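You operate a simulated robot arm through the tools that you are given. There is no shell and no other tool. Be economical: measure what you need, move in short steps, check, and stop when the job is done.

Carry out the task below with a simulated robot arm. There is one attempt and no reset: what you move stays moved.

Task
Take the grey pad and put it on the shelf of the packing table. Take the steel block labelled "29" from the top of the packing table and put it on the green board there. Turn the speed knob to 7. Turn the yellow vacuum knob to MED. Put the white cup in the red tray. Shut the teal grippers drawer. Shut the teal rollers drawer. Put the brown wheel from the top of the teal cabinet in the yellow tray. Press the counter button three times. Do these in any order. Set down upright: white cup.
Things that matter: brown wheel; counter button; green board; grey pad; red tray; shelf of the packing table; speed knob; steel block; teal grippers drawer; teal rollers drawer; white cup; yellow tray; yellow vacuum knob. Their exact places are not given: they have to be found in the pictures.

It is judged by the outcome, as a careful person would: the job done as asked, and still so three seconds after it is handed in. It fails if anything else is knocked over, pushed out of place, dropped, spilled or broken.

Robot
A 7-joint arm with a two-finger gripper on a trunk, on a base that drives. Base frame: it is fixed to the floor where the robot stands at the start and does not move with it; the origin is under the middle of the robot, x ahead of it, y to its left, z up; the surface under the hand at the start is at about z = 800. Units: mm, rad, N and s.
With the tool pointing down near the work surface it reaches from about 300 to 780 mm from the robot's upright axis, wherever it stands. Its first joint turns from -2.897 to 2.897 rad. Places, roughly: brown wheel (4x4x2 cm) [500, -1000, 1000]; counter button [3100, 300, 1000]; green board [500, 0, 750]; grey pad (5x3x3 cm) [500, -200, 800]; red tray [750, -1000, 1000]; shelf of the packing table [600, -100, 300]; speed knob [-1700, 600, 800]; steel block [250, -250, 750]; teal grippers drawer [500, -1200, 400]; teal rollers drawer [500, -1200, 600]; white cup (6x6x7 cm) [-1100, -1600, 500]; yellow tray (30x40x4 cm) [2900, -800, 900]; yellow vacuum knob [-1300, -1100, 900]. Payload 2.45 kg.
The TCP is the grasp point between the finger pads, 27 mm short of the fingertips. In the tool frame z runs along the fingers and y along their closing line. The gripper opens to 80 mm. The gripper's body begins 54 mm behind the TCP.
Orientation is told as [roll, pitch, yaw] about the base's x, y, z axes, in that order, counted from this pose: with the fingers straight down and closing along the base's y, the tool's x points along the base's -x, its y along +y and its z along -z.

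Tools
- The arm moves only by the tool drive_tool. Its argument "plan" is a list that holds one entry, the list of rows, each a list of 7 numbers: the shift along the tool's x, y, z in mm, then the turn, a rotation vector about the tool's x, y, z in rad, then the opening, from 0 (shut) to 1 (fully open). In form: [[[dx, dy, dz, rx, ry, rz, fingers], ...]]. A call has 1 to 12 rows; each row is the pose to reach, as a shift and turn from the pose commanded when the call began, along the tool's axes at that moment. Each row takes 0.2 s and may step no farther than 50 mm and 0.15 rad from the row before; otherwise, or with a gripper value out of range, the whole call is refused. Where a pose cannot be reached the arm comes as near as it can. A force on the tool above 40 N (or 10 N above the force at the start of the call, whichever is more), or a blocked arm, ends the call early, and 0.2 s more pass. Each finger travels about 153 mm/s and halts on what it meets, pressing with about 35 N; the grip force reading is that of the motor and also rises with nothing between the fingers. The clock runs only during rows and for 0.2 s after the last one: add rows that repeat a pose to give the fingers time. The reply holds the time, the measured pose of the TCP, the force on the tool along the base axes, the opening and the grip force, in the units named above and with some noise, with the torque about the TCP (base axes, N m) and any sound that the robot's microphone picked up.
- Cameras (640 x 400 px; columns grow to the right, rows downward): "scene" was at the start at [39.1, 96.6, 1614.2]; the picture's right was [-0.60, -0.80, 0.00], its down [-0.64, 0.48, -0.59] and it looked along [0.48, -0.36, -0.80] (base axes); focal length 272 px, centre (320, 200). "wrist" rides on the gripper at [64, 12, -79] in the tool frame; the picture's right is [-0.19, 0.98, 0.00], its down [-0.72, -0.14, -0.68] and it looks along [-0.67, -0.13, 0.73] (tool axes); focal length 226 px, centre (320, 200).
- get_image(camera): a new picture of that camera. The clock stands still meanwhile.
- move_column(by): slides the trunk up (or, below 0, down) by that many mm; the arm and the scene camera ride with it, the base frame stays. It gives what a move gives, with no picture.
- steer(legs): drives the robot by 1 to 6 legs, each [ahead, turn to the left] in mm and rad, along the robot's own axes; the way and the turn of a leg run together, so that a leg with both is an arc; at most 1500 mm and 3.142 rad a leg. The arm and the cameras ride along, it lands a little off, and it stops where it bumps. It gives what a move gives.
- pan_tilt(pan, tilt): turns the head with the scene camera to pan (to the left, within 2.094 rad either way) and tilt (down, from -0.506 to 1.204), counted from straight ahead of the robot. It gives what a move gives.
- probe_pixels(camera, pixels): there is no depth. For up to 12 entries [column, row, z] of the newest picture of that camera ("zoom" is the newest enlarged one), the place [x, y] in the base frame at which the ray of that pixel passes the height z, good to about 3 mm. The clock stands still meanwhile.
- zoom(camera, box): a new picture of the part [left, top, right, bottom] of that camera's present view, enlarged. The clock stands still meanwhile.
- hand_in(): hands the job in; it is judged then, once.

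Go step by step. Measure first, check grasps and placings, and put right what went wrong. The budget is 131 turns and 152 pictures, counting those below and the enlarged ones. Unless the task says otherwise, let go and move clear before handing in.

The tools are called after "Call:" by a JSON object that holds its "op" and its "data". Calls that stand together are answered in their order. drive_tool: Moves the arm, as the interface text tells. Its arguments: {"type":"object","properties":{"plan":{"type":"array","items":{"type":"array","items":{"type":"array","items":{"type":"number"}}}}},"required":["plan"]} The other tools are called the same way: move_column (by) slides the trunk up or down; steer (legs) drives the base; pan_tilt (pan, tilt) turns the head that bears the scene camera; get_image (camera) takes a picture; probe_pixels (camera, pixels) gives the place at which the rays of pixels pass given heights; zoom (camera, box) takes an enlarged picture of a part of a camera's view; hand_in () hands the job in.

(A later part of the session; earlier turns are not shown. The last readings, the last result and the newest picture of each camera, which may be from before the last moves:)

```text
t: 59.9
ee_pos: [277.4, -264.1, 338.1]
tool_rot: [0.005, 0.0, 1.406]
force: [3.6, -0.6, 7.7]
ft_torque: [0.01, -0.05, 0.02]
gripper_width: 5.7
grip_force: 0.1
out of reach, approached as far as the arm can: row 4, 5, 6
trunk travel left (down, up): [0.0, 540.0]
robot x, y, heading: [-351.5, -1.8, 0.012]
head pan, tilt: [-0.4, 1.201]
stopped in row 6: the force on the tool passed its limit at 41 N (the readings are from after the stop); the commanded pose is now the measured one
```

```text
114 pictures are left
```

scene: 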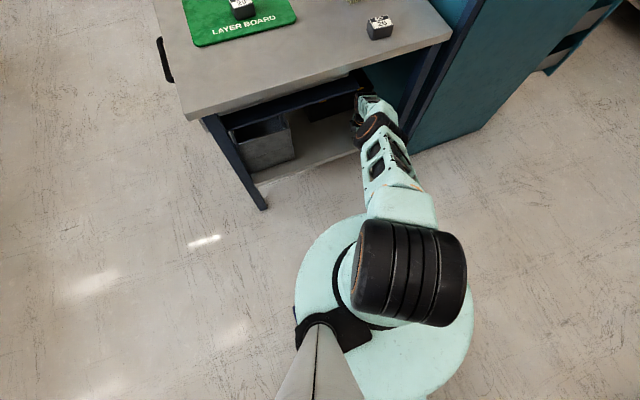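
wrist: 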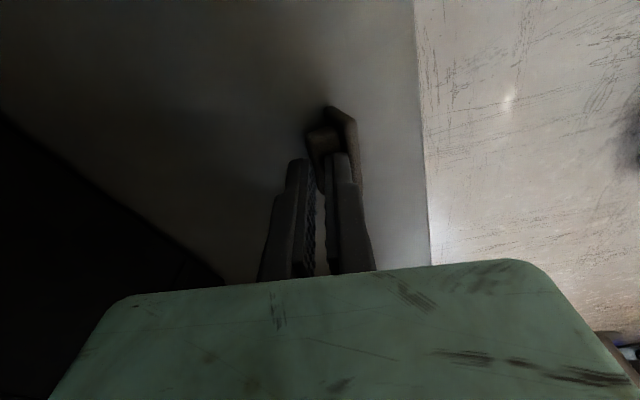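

The pad touched the shelf and slipped out of the fingers. Zoom to see how it sits.

Call:
{"op": "zoom", "data": {"camera": "wrist", "box": [240, 70, 440, 270]}}

```text
2.00 times, centred on (340, 170) of wrist
```

zoom: 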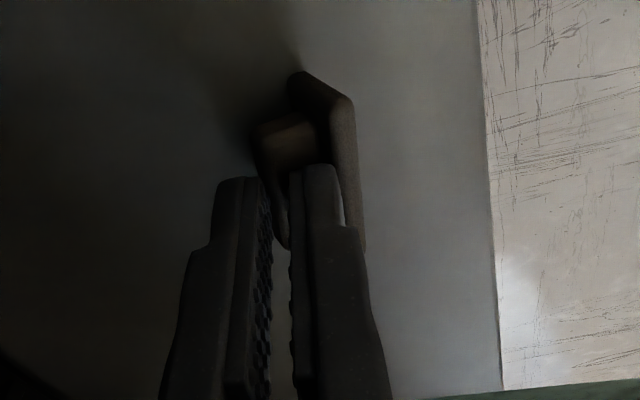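

The pad lies rolled on its side on the shelf, fingers above it. Raise slowly without opening.

Call:
{"op": "drive_tool", "data": {"plan": [[[0, 0, -5, 0, 0, 0, 0.1], [0, 0, -12, 0, 0, 0, 0.1], [0, 0, -25, 0, 0, 0, 0.1], [0, 0, -35, 0, 0, 0, 0.1]]]}}

Call:
{"op": "zoom", "data": {"camera": "wrist", "box": [200, 50, 440, 200]}}

```text
t: 61.1
ee_pos: [252.6, -253.1, 351.6]
tool_rot: [0.051, -0.012, 1.404]
force: [1.3, -0.3, 0.5]
ft_torque: [0.02, 0.1, 0.0]
gripper_width: 8.2
grip_force: 0.0
trunk travel left (down, up): [0.0, 540.0]
robot x, y, heading: [-354.3, -2.9, 0.009]
head pan, tilt: [-0.4, 1.201]
stopped in row 4: the arm was blocked; the commanded pose is now the measured one
```

```text
2.67 times, centred on (320, 125) of wrist
```

zoom: 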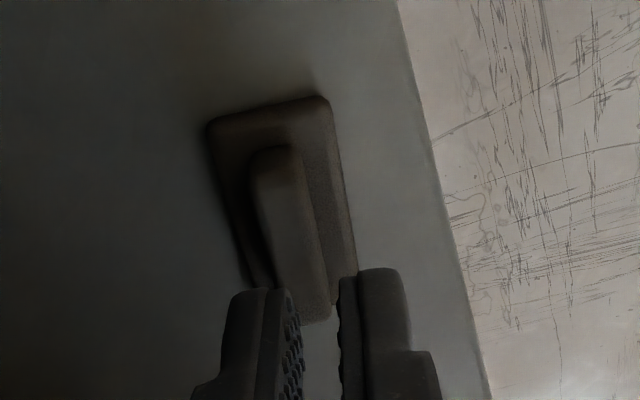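

The pad lies flat and upright on the shelf. The arm touches something overhead, so withdraw straight back (-x) at this height.

Call:
{"op": "drive_tool", "data": {"plan": [[[2, 12, 0, 0, 0, 0, 0.1], [4, 25, 0, 0, 0, 0, 0.1], [8, 50, 0, 0, 0, 0, 0.1], [16, 95, 0, 0, 0, 0, 0.1], [22, 135, 0, 0, 0, 0, 0.1], [25, 155, 0, 0, 0, 0, 0.1]]]}}

Call:
{"op": "get_image", "data": {"camera": "wrist"}}

Call:
{"op": "get_image", "data": {"camera": "scene"}}

```text
t: 62.5
ee_pos: [98.3, -251.8, 356.1]
tool_rot: [0.046, -0.011, 1.406]
force: [-0.1, -0.7, -0.1]
ft_torque: [0.02, 0.03, -0.01]
gripper_width: 8.0
grip_force: 0.1
trunk travel left (down, up): [0.0, 540.0]
robot x, y, heading: [-354.0, -0.2, 0.012]
head pan, tilt: [-0.4, 1.201]
```

```text
111 pictures are left
```

wrist: 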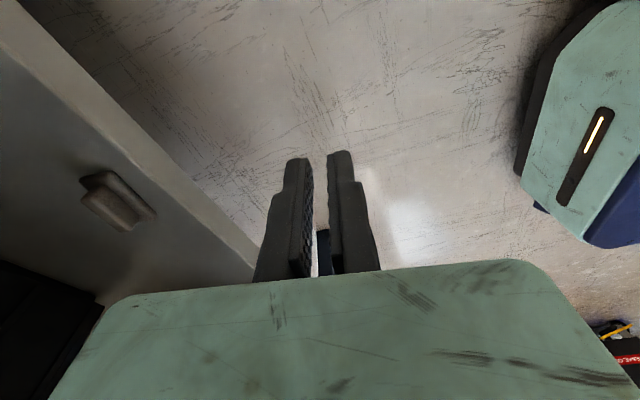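

```text
110 pictures are left
```

scene: 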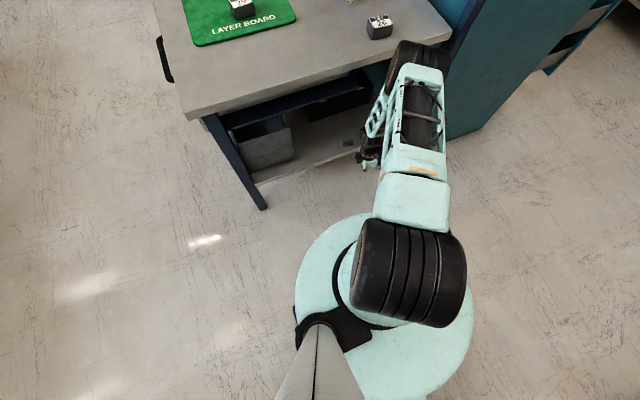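

Pad placed. Back off, raise the column and arm to a compact travelling pose while restoring the yaw.

Call:
{"op": "steer", "data": {"legs": [[-100, 0]]}}

Call:
{"op": "move_column", "data": {"by": 300}}

Call:
{"op": "drive_tool", "data": {"plan": [[[0, 0, -40, 0, 0, 0.13, 0.1], [0, 0, -80, 0, 0, 0.26, 0.1], [0, 0, -120, 0, 0, 0.39, 0.1], [0, 0, -160, 0, 0, 0.52, 0.1], [0, 0, -200, 0, 0, 0.65, 0.1], [0, 0, -240, 0, 0, 0.78, 0.1], [0, 10, -280, 0, 0, 0.91, 0.1], [0, 20, -320, 0, 0, 1.04, 0.1], [0, 35, -350, 0, 0, 1.17, 0.1], [0, 50, -370, 0, 0, 1.3, 0.1], [0, 60, -380, 0, 0, 1.4, 0.1]]]}}

Call:
{"op": "pan_tilt", "data": {"pan": -1.5, "tilt": 0.6}}

Call:
{"op": "get_image", "data": {"camera": "scene"}}

```text
t: 63.7
ee_pos: [0.9, -252.6, 356.3]
tool_rot: [0.049, -0.01, 1.406]
force: [-0.2, -0.8, 0.0]
ft_torque: [-0.03, 0.01, 0.0]
gripper_width: 8.1
grip_force: 0.1
trunk travel left (down, up): [0.0, 540.0]
robot x, y, heading: [-453.0, -3.9, 0.013]
head pan, tilt: [-0.4, 1.201]
```

```text
t: 66.7
ee_pos: [-0.7, -254.6, 655.6]
tool_rot: [0.05, -0.01, 1.405]
force: [0.0, 0.1, 0.7]
ft_torque: [0.0, -0.01, 0.02]
gripper_width: 7.8
grip_force: 0.1
trunk travel left (down, up): [-300.0, 240.0]
robot x, y, heading: [-454.9, -2.1, 0.014]
head pan, tilt: [-0.4, 1.201]
```

```text
t: 69.1
ee_pos: [-40.8, -249.4, 1037.9]
tool_rot: [0.017, 0.046, 0.002]
force: [-0.9, -0.4, 0.5]
ft_torque: [-0.01, -0.01, 0.0]
gripper_width: 7.9
grip_force: 0.1
trunk travel left (down, up): [-300.0, 240.0]
robot x, y, heading: [-449.6, -3.7, 0.017]
head pan, tilt: [-0.4, 1.201]
```

```text
t: 70.4
ee_pos: [-40.7, -248.4, 1039.6]
tool_rot: [0.02, 0.045, 0.006]
force: [-0.1, 0.1, 0.4]
ft_torque: [0.02, 0.02, -0.03]
gripper_width: 8.0
grip_force: 0.1
trunk travel left (down, up): [-300.0, 240.0]
robot x, y, heading: [-452.2, -3.5, 0.011]
head pan, tilt: [-1.499, 0.6]
```

```text
109 pictures are left
```

scene: 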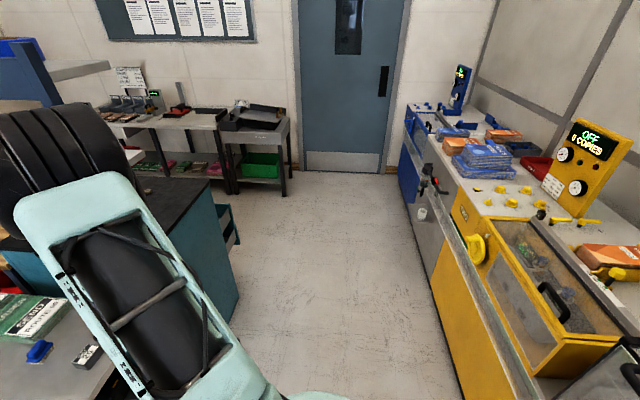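

The yellow knob at (475,248) and the white cup at (421,214) are on the bench fronts. Zoom in.

Call:
{"op": "zoom", "data": {"camera": "scene", "box": [380, 130, 540, 280]}}

Call:
{"op": "probe_pixels", "data": {"camera": "scene", "pixels": [[475, 248, 900], [475, 248, 850], [421, 214, 500], [421, 214, 550], [421, 214, 650], [462, 399, 0], [385, 178, 0], [240, 300, 0], [225, 240, 600]]}}

```text
2.67 times, centred on (460, 205) of scene
```

zoom: 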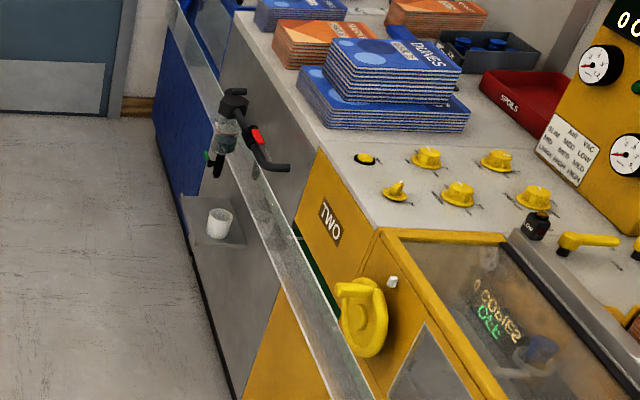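

```text
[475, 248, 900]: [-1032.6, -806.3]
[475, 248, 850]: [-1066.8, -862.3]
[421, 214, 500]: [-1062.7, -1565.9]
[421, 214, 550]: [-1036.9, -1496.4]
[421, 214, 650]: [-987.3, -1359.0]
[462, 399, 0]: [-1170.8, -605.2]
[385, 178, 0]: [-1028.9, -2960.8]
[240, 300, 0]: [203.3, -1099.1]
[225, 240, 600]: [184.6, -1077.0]
```

The bench front runs along x≈-1100; cup on a small ledge at about (-1060,-1560,500); several small yellow knobs are on the bench top. Drive along the aisle to y≈-1100 and face the bench.

Call:
{"op": "steer", "data": {"legs": [[0, -1.571], [1050, 0], [0, -1.571]]}}

Call:
{"op": "pan_tilt", "data": {"pan": 0.0, "tilt": 0.75}}

Call:
{"op": "get_image", "data": {"camera": "scene"}}

Call:
{"op": "get_image", "data": {"camera": "wrist"}}

```text
t: 83.8
ee_pos: [-829.7, -849.4, 1039.2]
tool_rot: [0.018, 0.045, -3.111]
force: [-0.6, -0.7, 0.4]
ft_torque: [-0.02, 0.01, -0.02]
gripper_width: 8.0
grip_force: 0.1
trunk travel left (down, up): [-300.0, 240.0]
robot x, y, heading: [-412.2, -1086.0, -3.107]
head pan, tilt: [-1.499, 0.6]
```

```text
t: 85.4
ee_pos: [-830.6, -849.1, 1039.4]
tool_rot: [0.02, 0.046, -3.11]
force: [0.0, -0.5, 0.0]
ft_torque: [0.02, -0.02, -0.01]
gripper_width: 7.8
grip_force: 0.0
trunk travel left (down, up): [-300.0, 240.0]
robot x, y, heading: [-413.6, -1086.7, -3.107]
head pan, tilt: [0.0, 0.75]
```

```text
107 pictures are left
```

scene: 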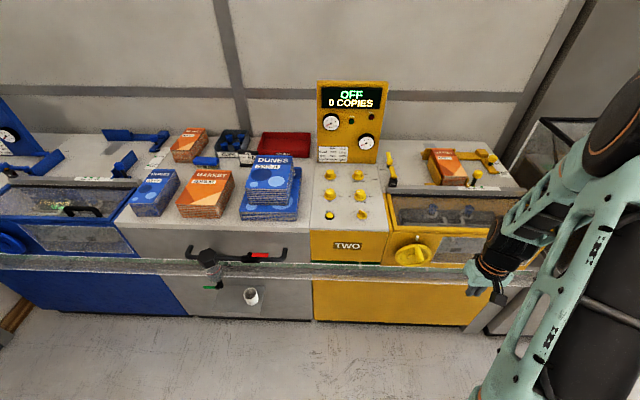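

```text
106 pictures are left
```

wrist: 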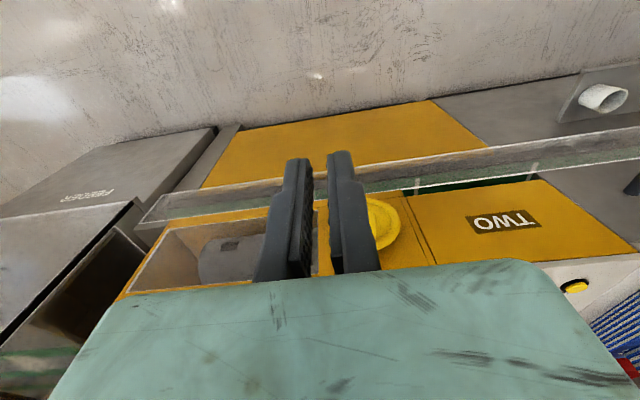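

Call:
{"op": "zoom", "data": {"camera": "scene", "box": [305, 80, 405, 240]}}

Call:
{"op": "zoom", "data": {"camera": "scene", "box": [305, 140, 385, 240]}}

Call:
{"op": "zoom", "data": {"camera": "scene", "box": [180, 230, 300, 320]}}

```text
2.50 times, centred on (355, 160) of scene
```

zoom: 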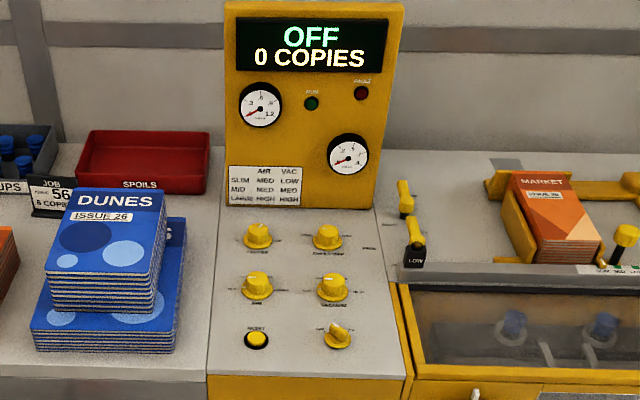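

```text
4.00 times, centred on (345, 190) of scene
```

zoom: 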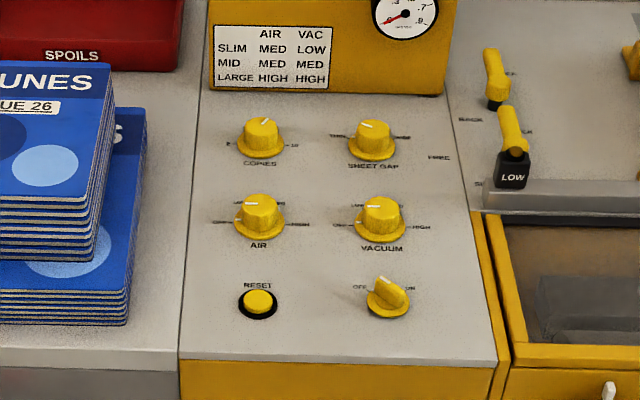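

```text
4.44 times, centred on (240, 275) of scene
```

zoom: 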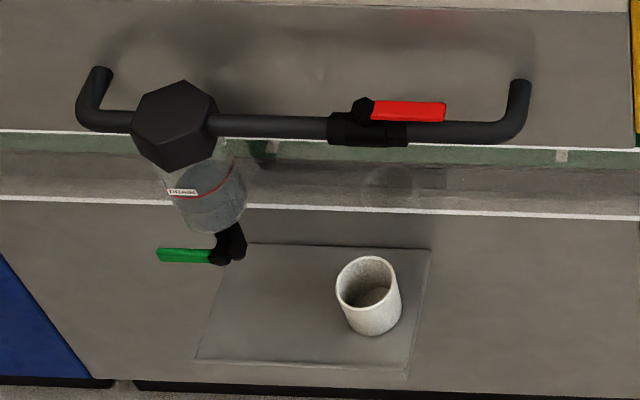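

The vacuum knob is at zoom2 (381,212), full (360,193). I'll locate it and the cup.

Call:
{"op": "probe_pixels", "data": {"camera": "scene", "pixels": [[360, 193, 900], [360, 193, 930], [360, 193, 870], [311, 230, 900], [311, 230, 850], [253, 291, 500], [253, 291, 550], [251, 303, 480], [313, 320, 0], [345, 263, 800], [330, 280, 750], [360, 175, 900]]}}

```text
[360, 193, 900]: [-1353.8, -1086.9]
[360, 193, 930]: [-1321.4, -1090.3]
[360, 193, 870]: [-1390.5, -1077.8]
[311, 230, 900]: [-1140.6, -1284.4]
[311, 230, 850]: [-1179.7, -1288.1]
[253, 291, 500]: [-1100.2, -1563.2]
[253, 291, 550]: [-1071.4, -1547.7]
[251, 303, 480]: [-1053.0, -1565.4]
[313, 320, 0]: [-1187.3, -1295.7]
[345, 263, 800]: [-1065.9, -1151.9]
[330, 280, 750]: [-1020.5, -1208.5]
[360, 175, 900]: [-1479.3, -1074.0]
```

Vacuum knob ≈(-1340,-1088). Level the tool, centre it in y, raise a bit, then approach the bench.

Call:
{"op": "drive_tool", "data": {"plan": [[[0, 45, -15, 0.02, -0.046, 0, 0.1], [0, 90, -30, 0.02, -0.046, 0, 0.1], [-3, 135, -45, 0.02, -0.046, 0, 0.1], [-5, 180, -60, 0.02, -0.046, 0, 0.1], [-7, 225, -60, 0.02, -0.046, 0, 0.1], [-7, 240, -60, 0.02, -0.046, 0, 0.1]]]}}

Call:
{"op": "steer", "data": {"legs": [[0, -0.035], [320, 0]]}}

Call:
{"op": "get_image", "data": {"camera": "wrist"}}

Call:
{"op": "get_image", "data": {"camera": "scene"}}

```text
t: 86.8
ee_pos: [-835.6, -1087.8, 1100.9]
tool_rot: [0.0, -0.001, -3.112]
force: [1.0, 0.9, -0.4]
ft_torque: [0.02, 0.01, -0.02]
gripper_width: 7.9
grip_force: 0.0
trunk travel left (down, up): [-300.0, 240.0]
robot x, y, heading: [-413.4, -1088.0, -3.104]
head pan, tilt: [0.0, 0.75]
```

```text
t: 89.2
ee_pos: [-1148.8, -1067.5, 1100.1]
tool_rot: [-0.002, 0.0, 3.13]
force: [0.1, 0.1, 0.2]
ft_torque: [0.0, -0.06, 0.0]
gripper_width: 7.9
grip_force: 0.0
trunk travel left (down, up): [-300.0, 240.0]
robot x, y, heading: [-726.4, -1083.1, 3.133]
head pan, tilt: [0.0, 0.75]
```

```text
102 pictures are left
```

wrist: 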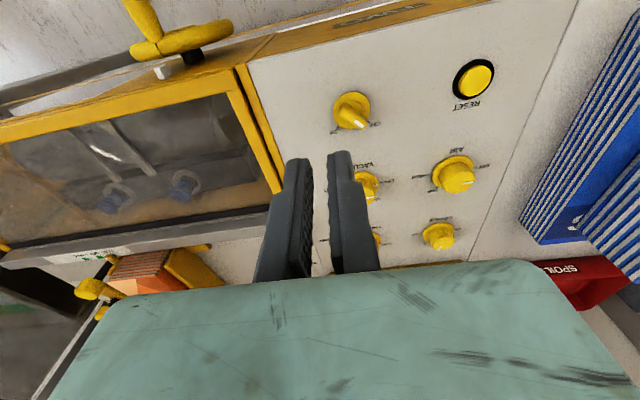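

```text
101 pictures are left
```

scene: 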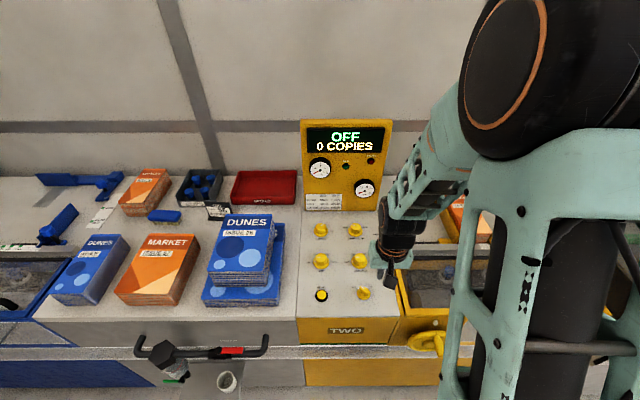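

Call:
{"op": "zoom", "data": {"camera": "scene", "box": [334, 242, 390, 277]}}

Call:
{"op": "probe_pixels", "data": {"camera": "scene", "pixels": [[360, 261, 890], [360, 261, 910], [360, 261, 930], [404, 340, 800], [404, 340, 850]]}}

Call:
{"op": "probe_pixels", "data": {"camera": "wrist", "pixels": [[368, 186, 890], [368, 186, 910], [368, 186, 930], [350, 110, 890], [350, 110, 910], [350, 110, 930]]}}

```text
11.43 times, centred on (362, 260) of scene
```

zoom: 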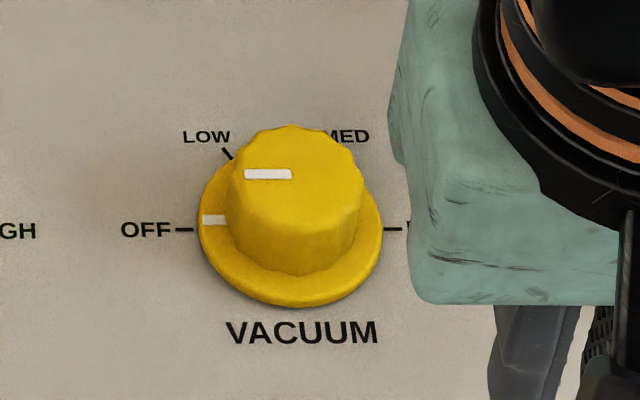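

```text
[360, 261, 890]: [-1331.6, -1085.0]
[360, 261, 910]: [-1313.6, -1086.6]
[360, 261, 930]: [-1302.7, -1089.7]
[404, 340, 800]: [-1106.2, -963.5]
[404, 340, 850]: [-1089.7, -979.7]
```

```text
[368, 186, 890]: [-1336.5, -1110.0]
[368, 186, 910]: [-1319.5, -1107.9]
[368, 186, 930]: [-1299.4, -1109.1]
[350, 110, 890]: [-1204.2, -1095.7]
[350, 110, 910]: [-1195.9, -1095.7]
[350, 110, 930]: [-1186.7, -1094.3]
```

The vacuum knob is at OFF (pointer at 9 o'clock); MED is at 1–2 o'clock, i.e. 120° clockwise. Move above it with the fingers open and pre-turned by +60°.

Call:
{"op": "drive_tool", "data": {"plan": [[[-45, 6, 0, 0, 0, -0.13, 0.3], [-90, 12, 0, 0, 0, -0.26, 0.6], [-135, 18, 0, 0, 0, -0.39, 0.9], [-175, 23, 10, 0, 0, -0.52, 1], [-175, 23, 30, 0, 0, -0.65, 1], [-175, 23, 50, 0, 0, -0.78, 1], [-175, 23, 70, 0, 0, -0.91, 1], [-175, 23, 80, 0, 0, -1.05, 1], [-175, 23, 80, 0, 0, -1.05, 1]]]}}

Call:
{"op": "get_image", "data": {"camera": "wrist"}}

Call:
{"op": "get_image", "data": {"camera": "scene"}}

```text
t: 91.2
ee_pos: [-1324.3, -1089.8, 1022.7]
tool_rot: [0.0, 0.002, -2.102]
force: [0.6, -0.1, -0.1]
ft_torque: [0.02, -0.01, 0.02]
gripper_width: 80.0
grip_force: 0.0
trunk travel left (down, up): [-300.0, 240.0]
robot x, y, heading: [-728.9, -1081.7, 3.13]
head pan, tilt: [0.0, 0.75]
```

```text
99 pictures are left
```

wrist: 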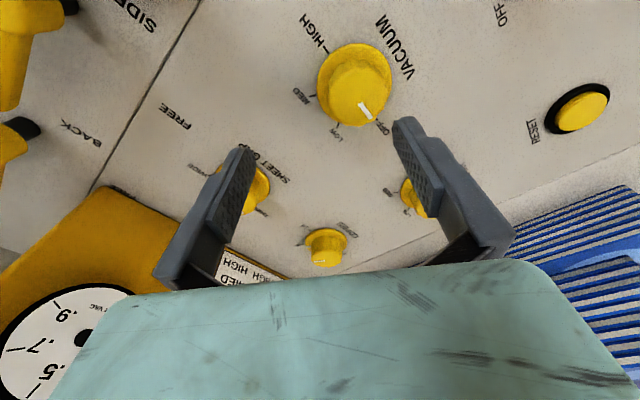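

```text
98 pictures are left
```

scene: 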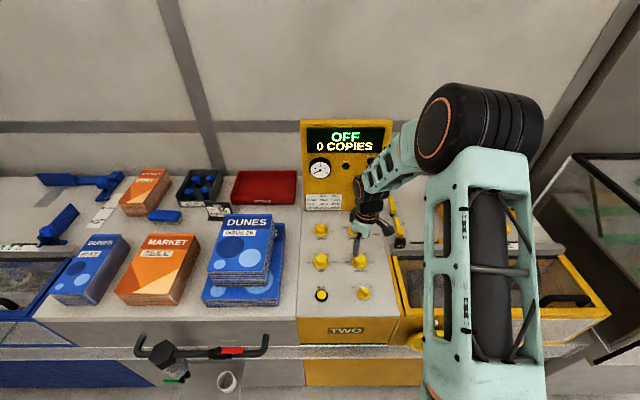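

Call:
{"op": "zoom", "data": {"camera": "wrist", "box": [295, 25, 415, 145]}}

Call:
{"op": "probe_pixels", "data": {"camera": "wrist", "pixels": [[360, 93, 900], [360, 93, 920], [360, 93, 940], [353, 85, 880], [353, 85, 900], [353, 85, 910]]}}

Call:
{"op": "probe_pixels", "data": {"camera": "scene", "pixels": [[360, 257.7, 900], [360, 257.7, 920], [360, 257.7, 940], [359.4, 263.4, 880], [359.4, 263.4, 900], [359.4, 263.4, 910]]}}

```text
3.33 times, centred on (355, 85) of wrist
```

zoom: 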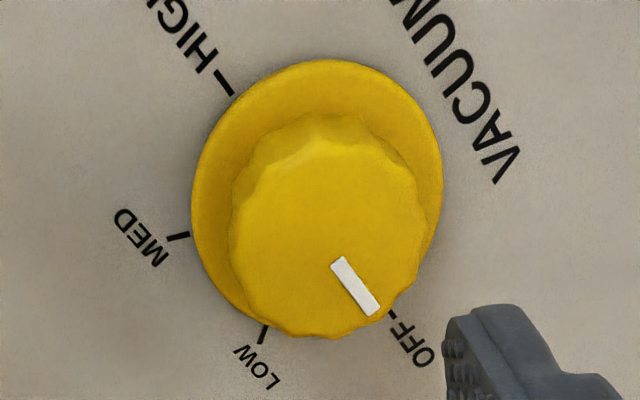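

```text
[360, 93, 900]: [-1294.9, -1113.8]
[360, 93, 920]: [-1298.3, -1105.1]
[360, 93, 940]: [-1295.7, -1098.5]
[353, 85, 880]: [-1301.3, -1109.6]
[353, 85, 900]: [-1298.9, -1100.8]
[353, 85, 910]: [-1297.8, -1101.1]
```

```text
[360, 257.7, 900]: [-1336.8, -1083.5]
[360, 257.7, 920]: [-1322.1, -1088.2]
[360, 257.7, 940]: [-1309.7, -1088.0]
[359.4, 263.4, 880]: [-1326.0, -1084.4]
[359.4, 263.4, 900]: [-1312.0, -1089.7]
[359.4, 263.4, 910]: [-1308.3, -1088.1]
```

Triangulation gives knob centre ≈(-1297,-1090), top ≈955. Shift over and lower to z≈1000, then re-check.

Call:
{"op": "drive_tool", "data": {"plan": [[[14, 23, 0, 0, 0, 0, 1], [14, 23, 20, 0, 0, 0, 1], [14, 23, 20, 0, 0, 0, 1]]]}}

Call:
{"op": "get_image", "data": {"camera": "wrist"}}

Call:
{"op": "zoom", "data": {"camera": "scene", "box": [330, 220, 410, 280]}}

```text
t: 92.0
ee_pos: [-1294.8, -1087.3, 999.8]
tool_rot: [0.0, 0.001, -2.104]
force: [-0.9, -0.3, -0.9]
ft_torque: [0.0, 0.01, -0.02]
gripper_width: 80.4
grip_force: 0.2
trunk travel left (down, up): [-300.0, 240.0]
robot x, y, heading: [-728.1, -1087.1, 3.137]
head pan, tilt: [0.0, 0.75]
```

```text
96 pictures are left
```

wrist: 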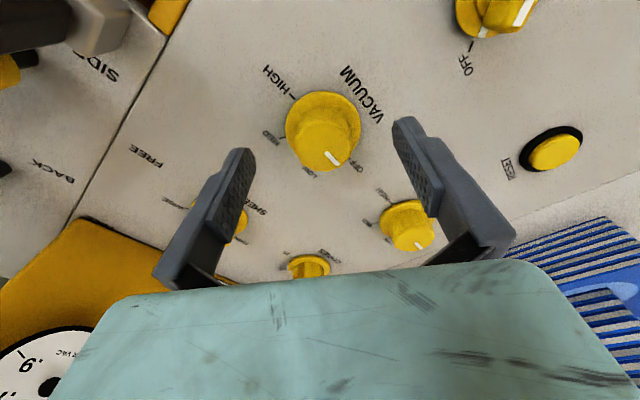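

```text
6.67 times, centred on (370, 250) of scene
```

zoom: 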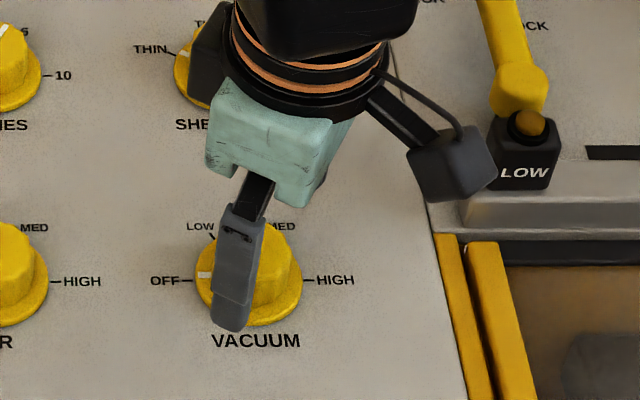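

Knob centred between fingers. Lower 33 mm with opening 0.75 under the force guard.

Call:
{"op": "drive_tool", "data": {"plan": [[[0, 0, 10, 0, 0, 0, 0.75], [0, 0, 20, 0, 0, 0, 0.75], [0, 0, 28, 0, 0, 0, 0.75], [0, 0, 33, 0, 0, 0, 0.75]]]}}

Call:
{"op": "get_image", "data": {"camera": "wrist"}}

Call:
{"op": "zoom", "data": {"camera": "scene", "box": [330, 230, 394, 270]}}

```text
t: 93.0
ee_pos: [-1296.3, -1088.6, 968.0]
tool_rot: [-0.001, 0.002, -2.104]
force: [-0.6, -0.3, -0.1]
ft_torque: [0.01, -0.03, 0.01]
gripper_width: 59.9
grip_force: 0.1
trunk travel left (down, up): [-300.0, 240.0]
robot x, y, heading: [-724.8, -1082.6, 3.138]
head pan, tilt: [0.0, 0.75]
```

```text
94 pictures are left
```

wrist: 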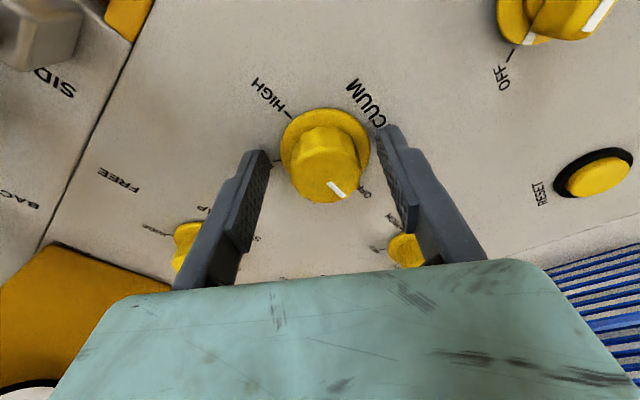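

```text
10.00 times, centred on (362, 250) of scene
```

zoom: 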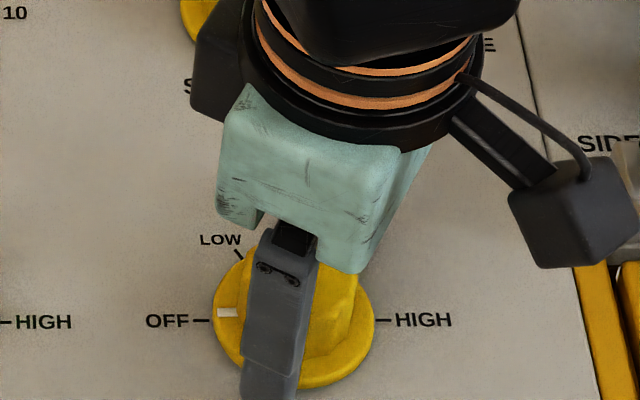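

Good alignment. Lower 3 mm and close on the knob.

Call:
{"op": "drive_tool", "data": {"plan": [[[0, 0, 3, 0, 0, 0, 0.6], [0, 0, 3, 0, 0, 0, 0.4], [0, 0, 3, 0, 0, 0, 0.2], [0, 0, 3, 0, 0, 0, 0.2], [0, 0, 3, 0, 0, 0, 0.2]]]}}

Call:
{"op": "get_image", "data": {"camera": "wrist"}}

```text
t: 94.2
ee_pos: [-1295.1, -1088.1, 964.9]
tool_rot: [-0.001, 0.003, -2.103]
force: [10.3, -6.6, -10.8]
ft_torque: [-0.37, -0.11, 0.0]
gripper_width: 35.4
grip_force: 45.3
trunk travel left (down, up): [-300.0, 240.0]
robot x, y, heading: [-730.3, -1087.2, 3.134]
head pan, tilt: [0.0, 0.75]
```

```text
92 pictures are left
```

wrist: 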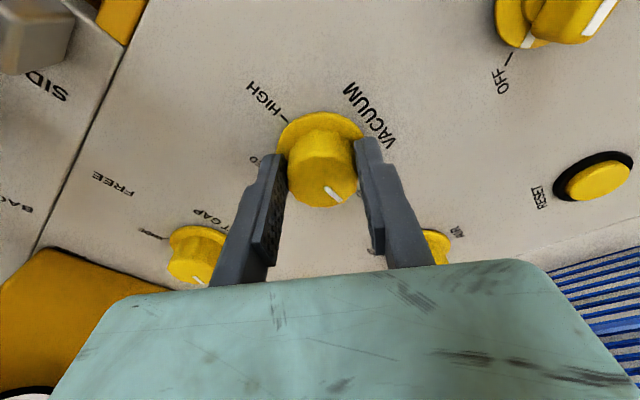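

Knob gripped (35 mm). Rotate clockwise from above (rz +) in 0.13 steps.

Call:
{"op": "drive_tool", "data": {"plan": [[[0, 1.5, 0, 0, 0, 0.05, 0.2], [0, 1.5, 0, 0, 0, 0.18, 0.2], [0, 1.5, 0, 0, 0, 0.31, 0.2], [0, 1.5, 0, 0, 0, 0.44, 0.2], [0, 1.5, 0, 0, 0, 0.57, 0.2], [0, 1.5, 0, 0, 0, 0.7, 0.2], [0, 1.5, 0, 0, 0, 0.83, 0.2], [0, 1.5, 0, 0, 0, 0.96, 0.2], [0, 1.5, 0, 0, 0, 1.05, 0.2], [0, 1.5, 0, 0, 0, 1.05, 0.2]]]}}

Call:
{"op": "get_image", "data": {"camera": "wrist"}}

```text
t: 96.0
ee_pos: [-1291.4, -1092.7, 963.9]
tool_rot: [0.004, 0.005, -3.015]
force: [6.7, -7.1, 7.6]
ft_torque: [-0.16, -0.1, 0.02]
gripper_width: 35.3
grip_force: 44.6
trunk travel left (down, up): [-300.0, 240.0]
robot x, y, heading: [-729.0, -1083.2, 3.134]
head pan, tilt: [0.0, 0.75]
stopped in row 8: the force on the tool passed its limit at 41 N (the readings are from after the stop); the commanded pose is now the measured one
```

```text
91 pictures are left
```

wrist: 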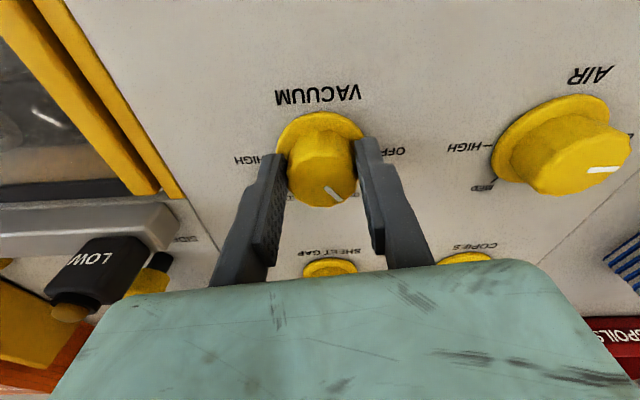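

The knob follows (turned 52°). Nudge centre to relieve side load and continue 1.18 rad.

Call:
{"op": "drive_tool", "data": {"plan": [[[1.3, 1.7, 0, 0, 0, 0, 0.2], [1.3, 1.7, 0, 0, 0, 0.12, 0.2], [1.3, 1.7, 0, 0, 0, 0.25, 0.2], [1.3, 1.7, 0, 0, 0, 0.38, 0.2], [1.3, 1.7, 0, 0, 0, 0.51, 0.2], [1.3, 1.7, 0, 0, 0, 0.64, 0.2], [1.3, 1.7, 0, 0, 0, 0.77, 0.2], [1.3, 1.7, 0, 0, 0, 0.9, 0.2], [1.3, 1.7, 0, 0, 0, 1.03, 0.2], [1.3, 1.7, 0, 0, 0, 1.13, 0.2], [1.3, 1.7, 0, 0, 0, 1.18, 0.2]]]}}

Call:
{"op": "get_image", "data": {"camera": "wrist"}}

```text
t: 98.2
ee_pos: [-1293.7, -1097.3, 964.7]
tool_rot: [0.004, 0.008, 2.206]
force: [-4.1, -8.2, 0.3]
ft_torque: [-1.14, -0.25, 0.05]
gripper_width: 35.1
grip_force: 45.1
trunk travel left (down, up): [-300.0, 240.0]
robot x, y, heading: [-729.3, -1083.2, 3.135]
head pan, tilt: [0.0, 0.75]
stopped in row 10: the force on the tool passed its limit at 41 N (the readings are from after the stop); the commanded pose is now the measured one
```

```text
90 pictures are left
```

wrist: 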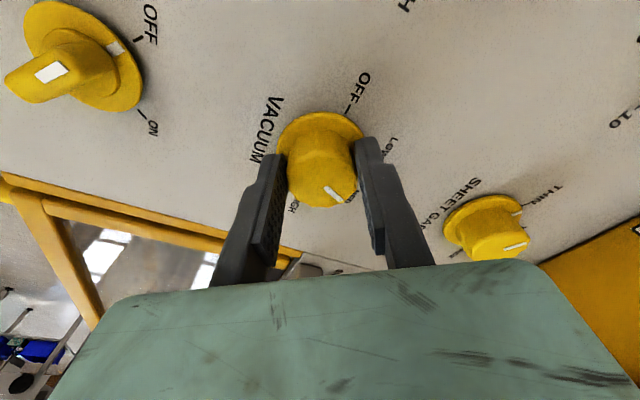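

Turned 113° so far. Add 0.12 rad with centring, then release and inspect.

Call:
{"op": "drive_tool", "data": {"plan": [[[0, 0.7, 0, 0, 0, 0.06, 0.2], [0, 0.7, 0, 0, 0, 0.12, 0.2], [0, 0.7, 0, 0, 0, 0.12, 0.2]]]}}

Call:
{"op": "drive_tool", "data": {"plan": [[[0, 0, 0, 0, 0, 0, 0.6], [0, 0, 0, 0, 0, 0, 0.8], [0, 0, -40, 0, 0, 0, 0.8], [0, 0, -80, 0, 0, 0, 0.8]]]}}

Call:
{"op": "get_image", "data": {"camera": "wrist"}}

Call:
{"op": "zoom", "data": {"camera": "wrist", "box": [240, 40, 400, 140]}}

```text
t: 99.0
ee_pos: [-1294.8, -1098.7, 965.3]
tool_rot: [0.005, 0.004, 2.086]
force: [-7.6, -15.5, 1.8]
ft_torque: [-1.2, -0.27, 0.07]
gripper_width: 35.1
grip_force: 45.1
trunk travel left (down, up): [-300.0, 240.0]
robot x, y, heading: [-729.7, -1086.2, 3.135]
head pan, tilt: [0.0, 0.75]
```

```text
t: 100.0
ee_pos: [-1292.2, -1095.0, 1046.3]
tool_rot: [0.002, 0.006, 2.083]
force: [-0.6, 0.5, 0.6]
ft_torque: [-0.01, 0.01, 0.0]
gripper_width: 64.3
grip_force: 0.1
trunk travel left (down, up): [-300.0, 240.0]
robot x, y, heading: [-726.3, -1086.4, 3.134]
head pan, tilt: [0.0, 0.75]
```

```text
89 pictures are left
```

wrist: 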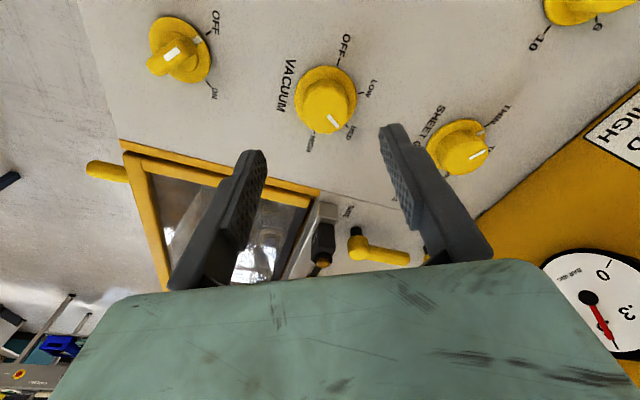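

```text
4.00 times, centred on (320, 90) of wrist
```

zoom: 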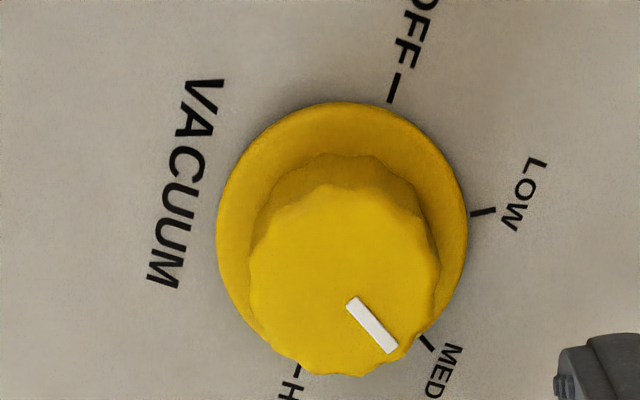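

The vacuum pointer now lines up with MED. Next the cup: retract, restore yaw, back up and shift along to y≈-1560.

Call:
{"op": "drive_tool", "data": {"plan": [[[0, 0, -30, 0, 0, -0.13, 0.8], [0, 0, -50, 0, 0, -0.26, 0.8], [0, 0, -50, 0, 0, -0.39, 0.8], [0, 0, -50, 0, 0, -0.52, 0.8], [0, 0, -50, 0, 0, -0.65, 0.8], [0, 0, -50, 0, 0, -0.78, 0.8], [0, 0, -50, 0, 0, -0.91, 0.8], [0, 0, -50, 0, 0, -1.05, 0.8]]]}}

Call:
{"op": "steer", "data": {"legs": [[-330, 0]]}}

Call:
{"op": "drive_tool", "data": {"plan": [[[23, -40, 0, 0, 0, 0, 1], [46, -80, 0, 0, 0, 0, 1], [69, -120, 0, 0, 0, 0, 1], [92, -160, 0, 0, 0, 0, 1]]]}}

Call:
{"op": "zoom", "data": {"camera": "scene", "box": [310, 160, 410, 230]}}

```text
t: 101.8
ee_pos: [-1294.9, -1097.2, 1095.4]
tool_rot: [0.004, -0.001, 3.138]
force: [0.3, 0.0, 0.0]
ft_torque: [-0.01, -0.02, 0.03]
gripper_width: 64.0
grip_force: 0.1
trunk travel left (down, up): [-300.0, 240.0]
robot x, y, heading: [-728.0, -1083.3, 3.133]
head pan, tilt: [0.0, 0.75]
```

```text
t: 103.9
ee_pos: [-960.9, -1099.9, 1095.1]
tool_rot: [0.004, -0.001, 3.138]
force: [0.3, -0.7, 0.2]
ft_torque: [-0.02, 0.03, 0.0]
gripper_width: 63.8
grip_force: 0.1
trunk travel left (down, up): [-300.0, 240.0]
robot x, y, heading: [-395.7, -1086.8, 3.138]
head pan, tilt: [0.0, 0.75]
```

```text
t: 104.9
ee_pos: [-867.3, -937.5, 1095.9]
tool_rot: [0.005, 0.001, 3.14]
force: [-0.1, 0.1, -1.0]
ft_torque: [0.02, 0.0, 0.01]
gripper_width: 80.2
grip_force: 0.0
trunk travel left (down, up): [-300.0, 240.0]
robot x, y, heading: [-395.7, -1085.1, 3.135]
head pan, tilt: [0.0, 0.75]
```

```text
5.71 times, centred on (360, 195) of scene
```

zoom: 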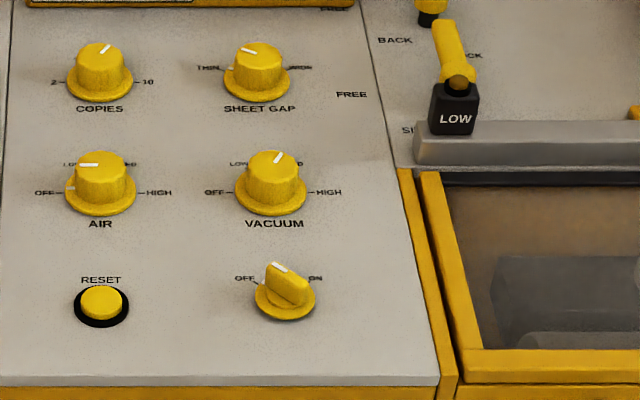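

Vacuum reads MED. Now shift along the aisle to y≈-1570.

Call:
{"op": "steer", "data": {"legs": [[0, 1.571], [480, 0], [0, -1.571]]}}

Call:
{"op": "pan_tilt", "data": {"pan": 0.0, "tilt": 0.9}}

Call:
{"op": "get_image", "data": {"camera": "scene"}}

Call:
{"op": "get_image", "data": {"camera": "wrist"}}

```text
t: 115.7
ee_pos: [-854.3, -1416.3, 1095.3]
tool_rot: [0.006, 0.002, -3.115]
force: [-0.4, 0.5, -0.4]
ft_torque: [0.0, -0.03, 0.04]
gripper_width: 79.8
grip_force: 0.0
trunk travel left (down, up): [-300.0, 240.0]
robot x, y, heading: [-378.3, -1544.1, -3.11]
head pan, tilt: [0.0, 0.75]
```

```text
t: 116.4
ee_pos: [-855.5, -1416.8, 1096.0]
tool_rot: [0.006, 0.0, -3.115]
force: [0.3, -0.8, 0.4]
ft_torque: [0.0, 0.0, 0.05]
gripper_width: 80.2
grip_force: 0.0
trunk travel left (down, up): [-300.0, 240.0]
robot x, y, heading: [-376.4, -1551.0, -3.114]
head pan, tilt: [0.0, 0.901]
```

```text
86 pictures are left
```

scene: 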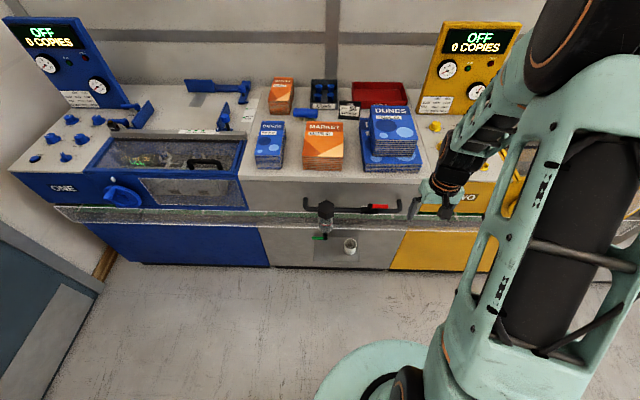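

```text
85 pictures are left
```

wrist: 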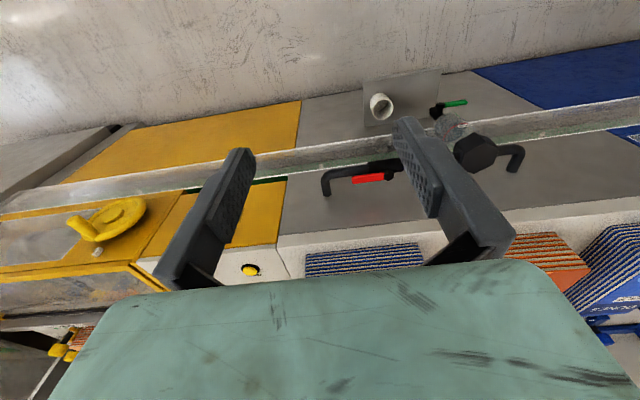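

Both cameras see the cup: wrist (381,101), scene (350,243). Triangulate the cup and the rail.

Call:
{"op": "zoom", "data": {"camera": "wrist", "box": [320, 50, 480, 150]}}

Call:
{"op": "zoom", "data": {"camera": "scene", "box": [290, 190, 410, 280]}}

Call:
{"op": "probe_pixels", "data": {"camera": "wrist", "pixels": [[381, 103, 500], [381, 103, 550], [381, 103, 600], [410, 135, 700], [410, 135, 750], [410, 135, 800]]}}

Call:
{"op": "probe_pixels", "data": {"camera": "scene", "pixels": [[350, 242, 500], [350, 242, 550], [350, 242, 600], [350, 226, 700], [350, 226, 750], [350, 226, 800]]}}

```text
4.00 times, centred on (400, 100) of wrist
```

zoom: 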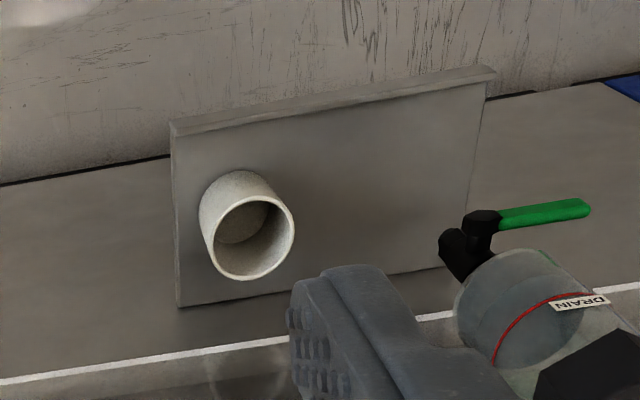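

```text
4.44 times, centred on (350, 235) of scene
```

zoom: 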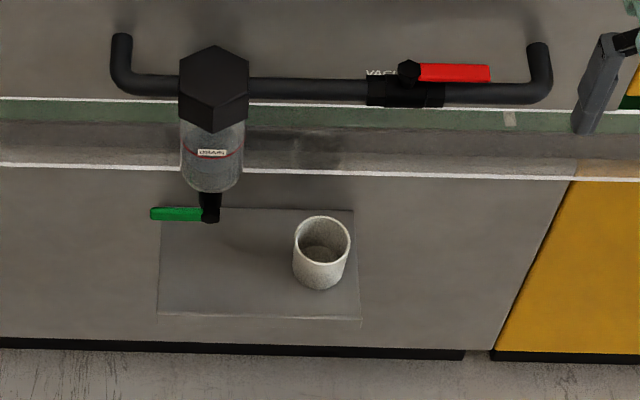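

```text
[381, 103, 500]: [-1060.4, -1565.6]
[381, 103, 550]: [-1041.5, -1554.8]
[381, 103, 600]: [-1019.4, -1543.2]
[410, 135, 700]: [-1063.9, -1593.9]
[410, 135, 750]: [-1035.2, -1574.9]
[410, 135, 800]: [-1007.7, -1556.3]
```

```text
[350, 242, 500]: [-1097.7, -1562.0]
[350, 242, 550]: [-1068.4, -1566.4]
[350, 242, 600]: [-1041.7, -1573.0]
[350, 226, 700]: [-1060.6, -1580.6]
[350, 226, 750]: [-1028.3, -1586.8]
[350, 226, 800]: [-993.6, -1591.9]
```

Cup ≈(-1075,-1564), rim z≈530 on a ledge z≈460, with the rail above at x≈-1068, so I'll come in from the front at 45° tilt. Lower the column, shift and tilt in free space.

Call:
{"op": "move_column", "data": {"by": -300}}

Call:
{"op": "drive_tool", "data": {"plan": [[[-1, 20, 28, 0, -0.11, 0, 1], [-2, 40, 56, 0, -0.22, 0, 1], [-4, 62, 84, 0, -0.33, 0, 1], [-5, 84, 112, 0, -0.44, 0, 1], [-6, 105, 140, 0, -0.55, 0, 1], [-8, 126, 168, 0, -0.66, 0, 1], [-9, 147, 196, 0, -0.785, 0, 1], [-9, 147, 196, 0, -0.785, 0, 1]]]}}

Call:
{"op": "get_image", "data": {"camera": "wrist"}}

Call:
{"op": "get_image", "data": {"camera": "scene"}}

```text
t: 119.4
ee_pos: [-854.5, -1416.9, 796.2]
tool_rot: [0.003, -0.002, -3.115]
force: [0.0, 0.0, 0.1]
ft_torque: [0.0, 0.01, 0.01]
gripper_width: 80.1
grip_force: 0.0
trunk travel left (down, up): [0.0, 540.0]
robot x, y, heading: [-377.9, -1548.2, -3.113]
head pan, tilt: [0.0, 0.901]
```

```text
t: 121.2
ee_pos: [-861.5, -1566.5, 600.4]
tool_rot: [0.007, -0.786, -3.121]
force: [0.6, -0.2, 0.1]
ft_torque: [0.01, 0.0, 0.02]
gripper_width: 79.9
grip_force: 0.0
trunk travel left (down, up): [0.0, 540.0]
robot x, y, heading: [-377.8, -1548.3, -3.113]
head pan, tilt: [0.0, 0.901]
```

```text
82 pictures are left
```

wrist: 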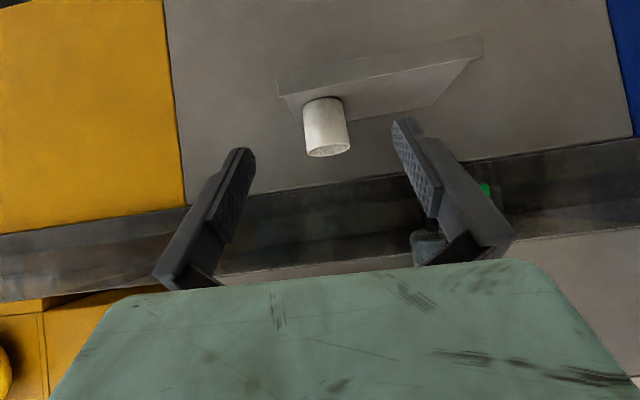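

```text
81 pictures are left
```

scene: 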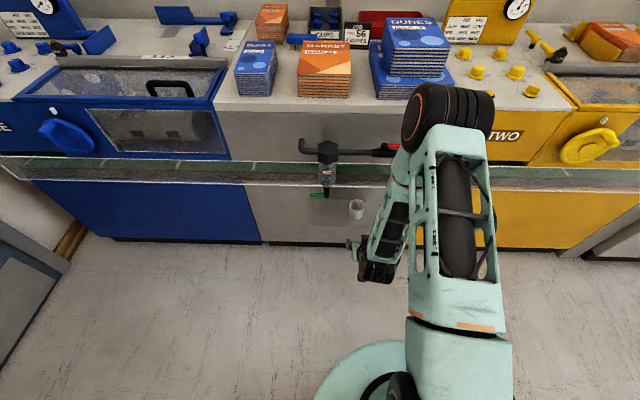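

Triangulate the cup from the two new views (bottom: wrist (323,101), scene (356,216); rim: wrist (328,149), scene (357,205)).

Call:
{"op": "zoom", "data": {"camera": "scene", "box": [300, 180, 396, 240]}}

Call:
{"op": "probe_pixels", "data": {"camera": "wrist", "pixels": [[328, 149, 500], [328, 149, 520], [328, 149, 540], [323, 101, 440], [323, 101, 460], [323, 101, 480]]}}

Call:
{"op": "probe_pixels", "data": {"camera": "scene", "pixels": [[357, 205, 500], [357, 205, 520], [357, 205, 540], [356, 215, 440], [356, 215, 460], [356, 215, 480]]}}

```text
6.67 times, centred on (348, 210) of scene
```

zoom: 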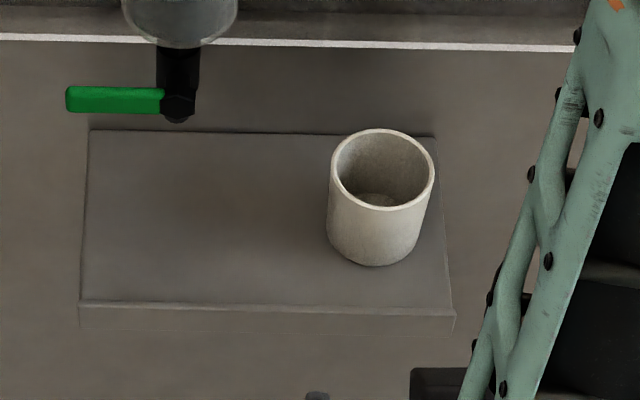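

```text
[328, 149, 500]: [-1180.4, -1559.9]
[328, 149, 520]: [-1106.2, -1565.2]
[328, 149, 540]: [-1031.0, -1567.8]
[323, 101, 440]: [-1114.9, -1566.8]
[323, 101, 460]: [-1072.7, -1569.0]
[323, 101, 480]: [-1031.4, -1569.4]
```

```text
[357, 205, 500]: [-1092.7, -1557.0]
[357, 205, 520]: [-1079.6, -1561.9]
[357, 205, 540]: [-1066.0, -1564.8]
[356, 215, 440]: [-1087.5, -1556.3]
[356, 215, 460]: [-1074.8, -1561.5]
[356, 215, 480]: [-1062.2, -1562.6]
```

Cup centre (-1074,-1565), z 459–529. Drive 110 mm forward, then re-check position.

Call:
{"op": "steer", "data": {"legs": [[110, 0]]}}

Call:
{"op": "get_image", "data": {"camera": "wrist"}}

```text
t: 122.4
ee_pos: [-971.1, -1567.1, 602.1]
tool_rot: [0.006, -0.787, -3.123]
force: [-0.1, -0.6, -0.6]
ft_torque: [0.02, 0.01, 0.02]
gripper_width: 79.8
grip_force: 0.0
trunk travel left (down, up): [0.0, 540.0]
robot x, y, heading: [-492.6, -1551.4, -3.119]
head pan, tilt: [0.0, 0.901]
```

```text
79 pictures are left
```

wrist: 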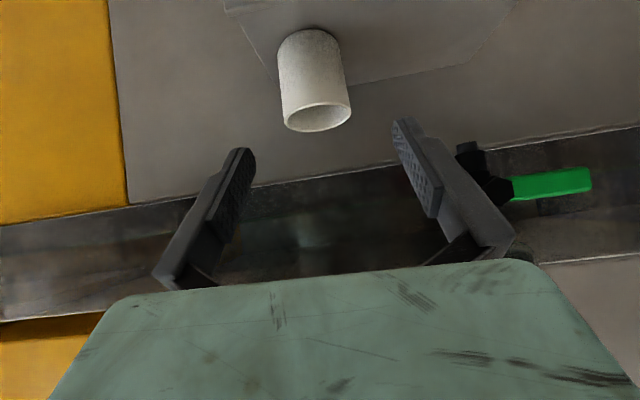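

Cup straight ahead at (315,80). Advance 100 mm along the tool axis and check.

Call:
{"op": "drive_tool", "data": {"plan": [[[1, -2, 40, 0, 0, 0, 1], [2, -3, 75, 0, 0, 0, 1], [2, -3, 105, 0, 0, 0, 1], [2, -3, 105, 0, 0, 0, 1]]]}}

Call:
{"op": "get_image", "data": {"camera": "wrist"}}

```text
t: 123.4
ee_pos: [-1045.3, -1567.5, 525.8]
tool_rot: [0.006, -0.785, -3.123]
force: [-0.4, -0.1, -0.1]
ft_torque: [-0.01, 0.0, 0.0]
gripper_width: 79.6
grip_force: 0.1
trunk travel left (down, up): [0.0, 540.0]
robot x, y, heading: [-488.2, -1551.7, -3.12]
head pan, tilt: [0.0, 0.901]
```

```text
78 pictures are left
```

wrist: 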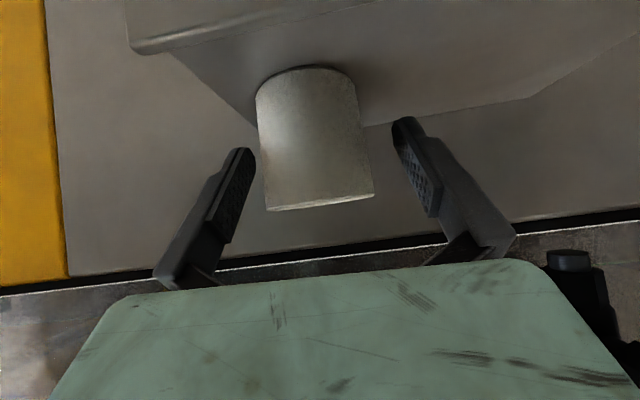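

Cup slightly left of the mid-line; shift 3 mm, advance 34 mm and close.

Call:
{"op": "drive_tool", "data": {"plan": [[[0, -3, 10, 0, 0, 0, 1], [0, -3, 24, 0, 0, 0, 1], [0, -3, 34, 0, 0, 0, 1], [0, -3, 34, 0, 0, 0, 0.8], [0, -3, 34, 0, 0, 0, 0.65], [0, -3, 34, 0, 0, 0, 0.65]]]}}

Call:
{"op": "get_image", "data": {"camera": "wrist"}}

```text
t: 124.8
ee_pos: [-1070.8, -1564.6, 501.6]
tool_rot: [0.008, -0.786, -3.122]
force: [-0.1, -1.0, 0.0]
ft_torque: [0.04, 0.03, 0.03]
gripper_width: 56.8
grip_force: 35.5
trunk travel left (down, up): [0.0, 540.0]
robot x, y, heading: [-492.5, -1553.2, -3.119]
head pan, tilt: [0.0, 0.901]
```

```text
77 pictures are left
```

wrist: 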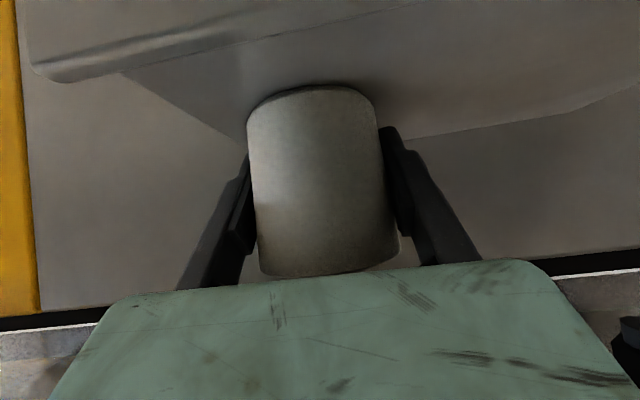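

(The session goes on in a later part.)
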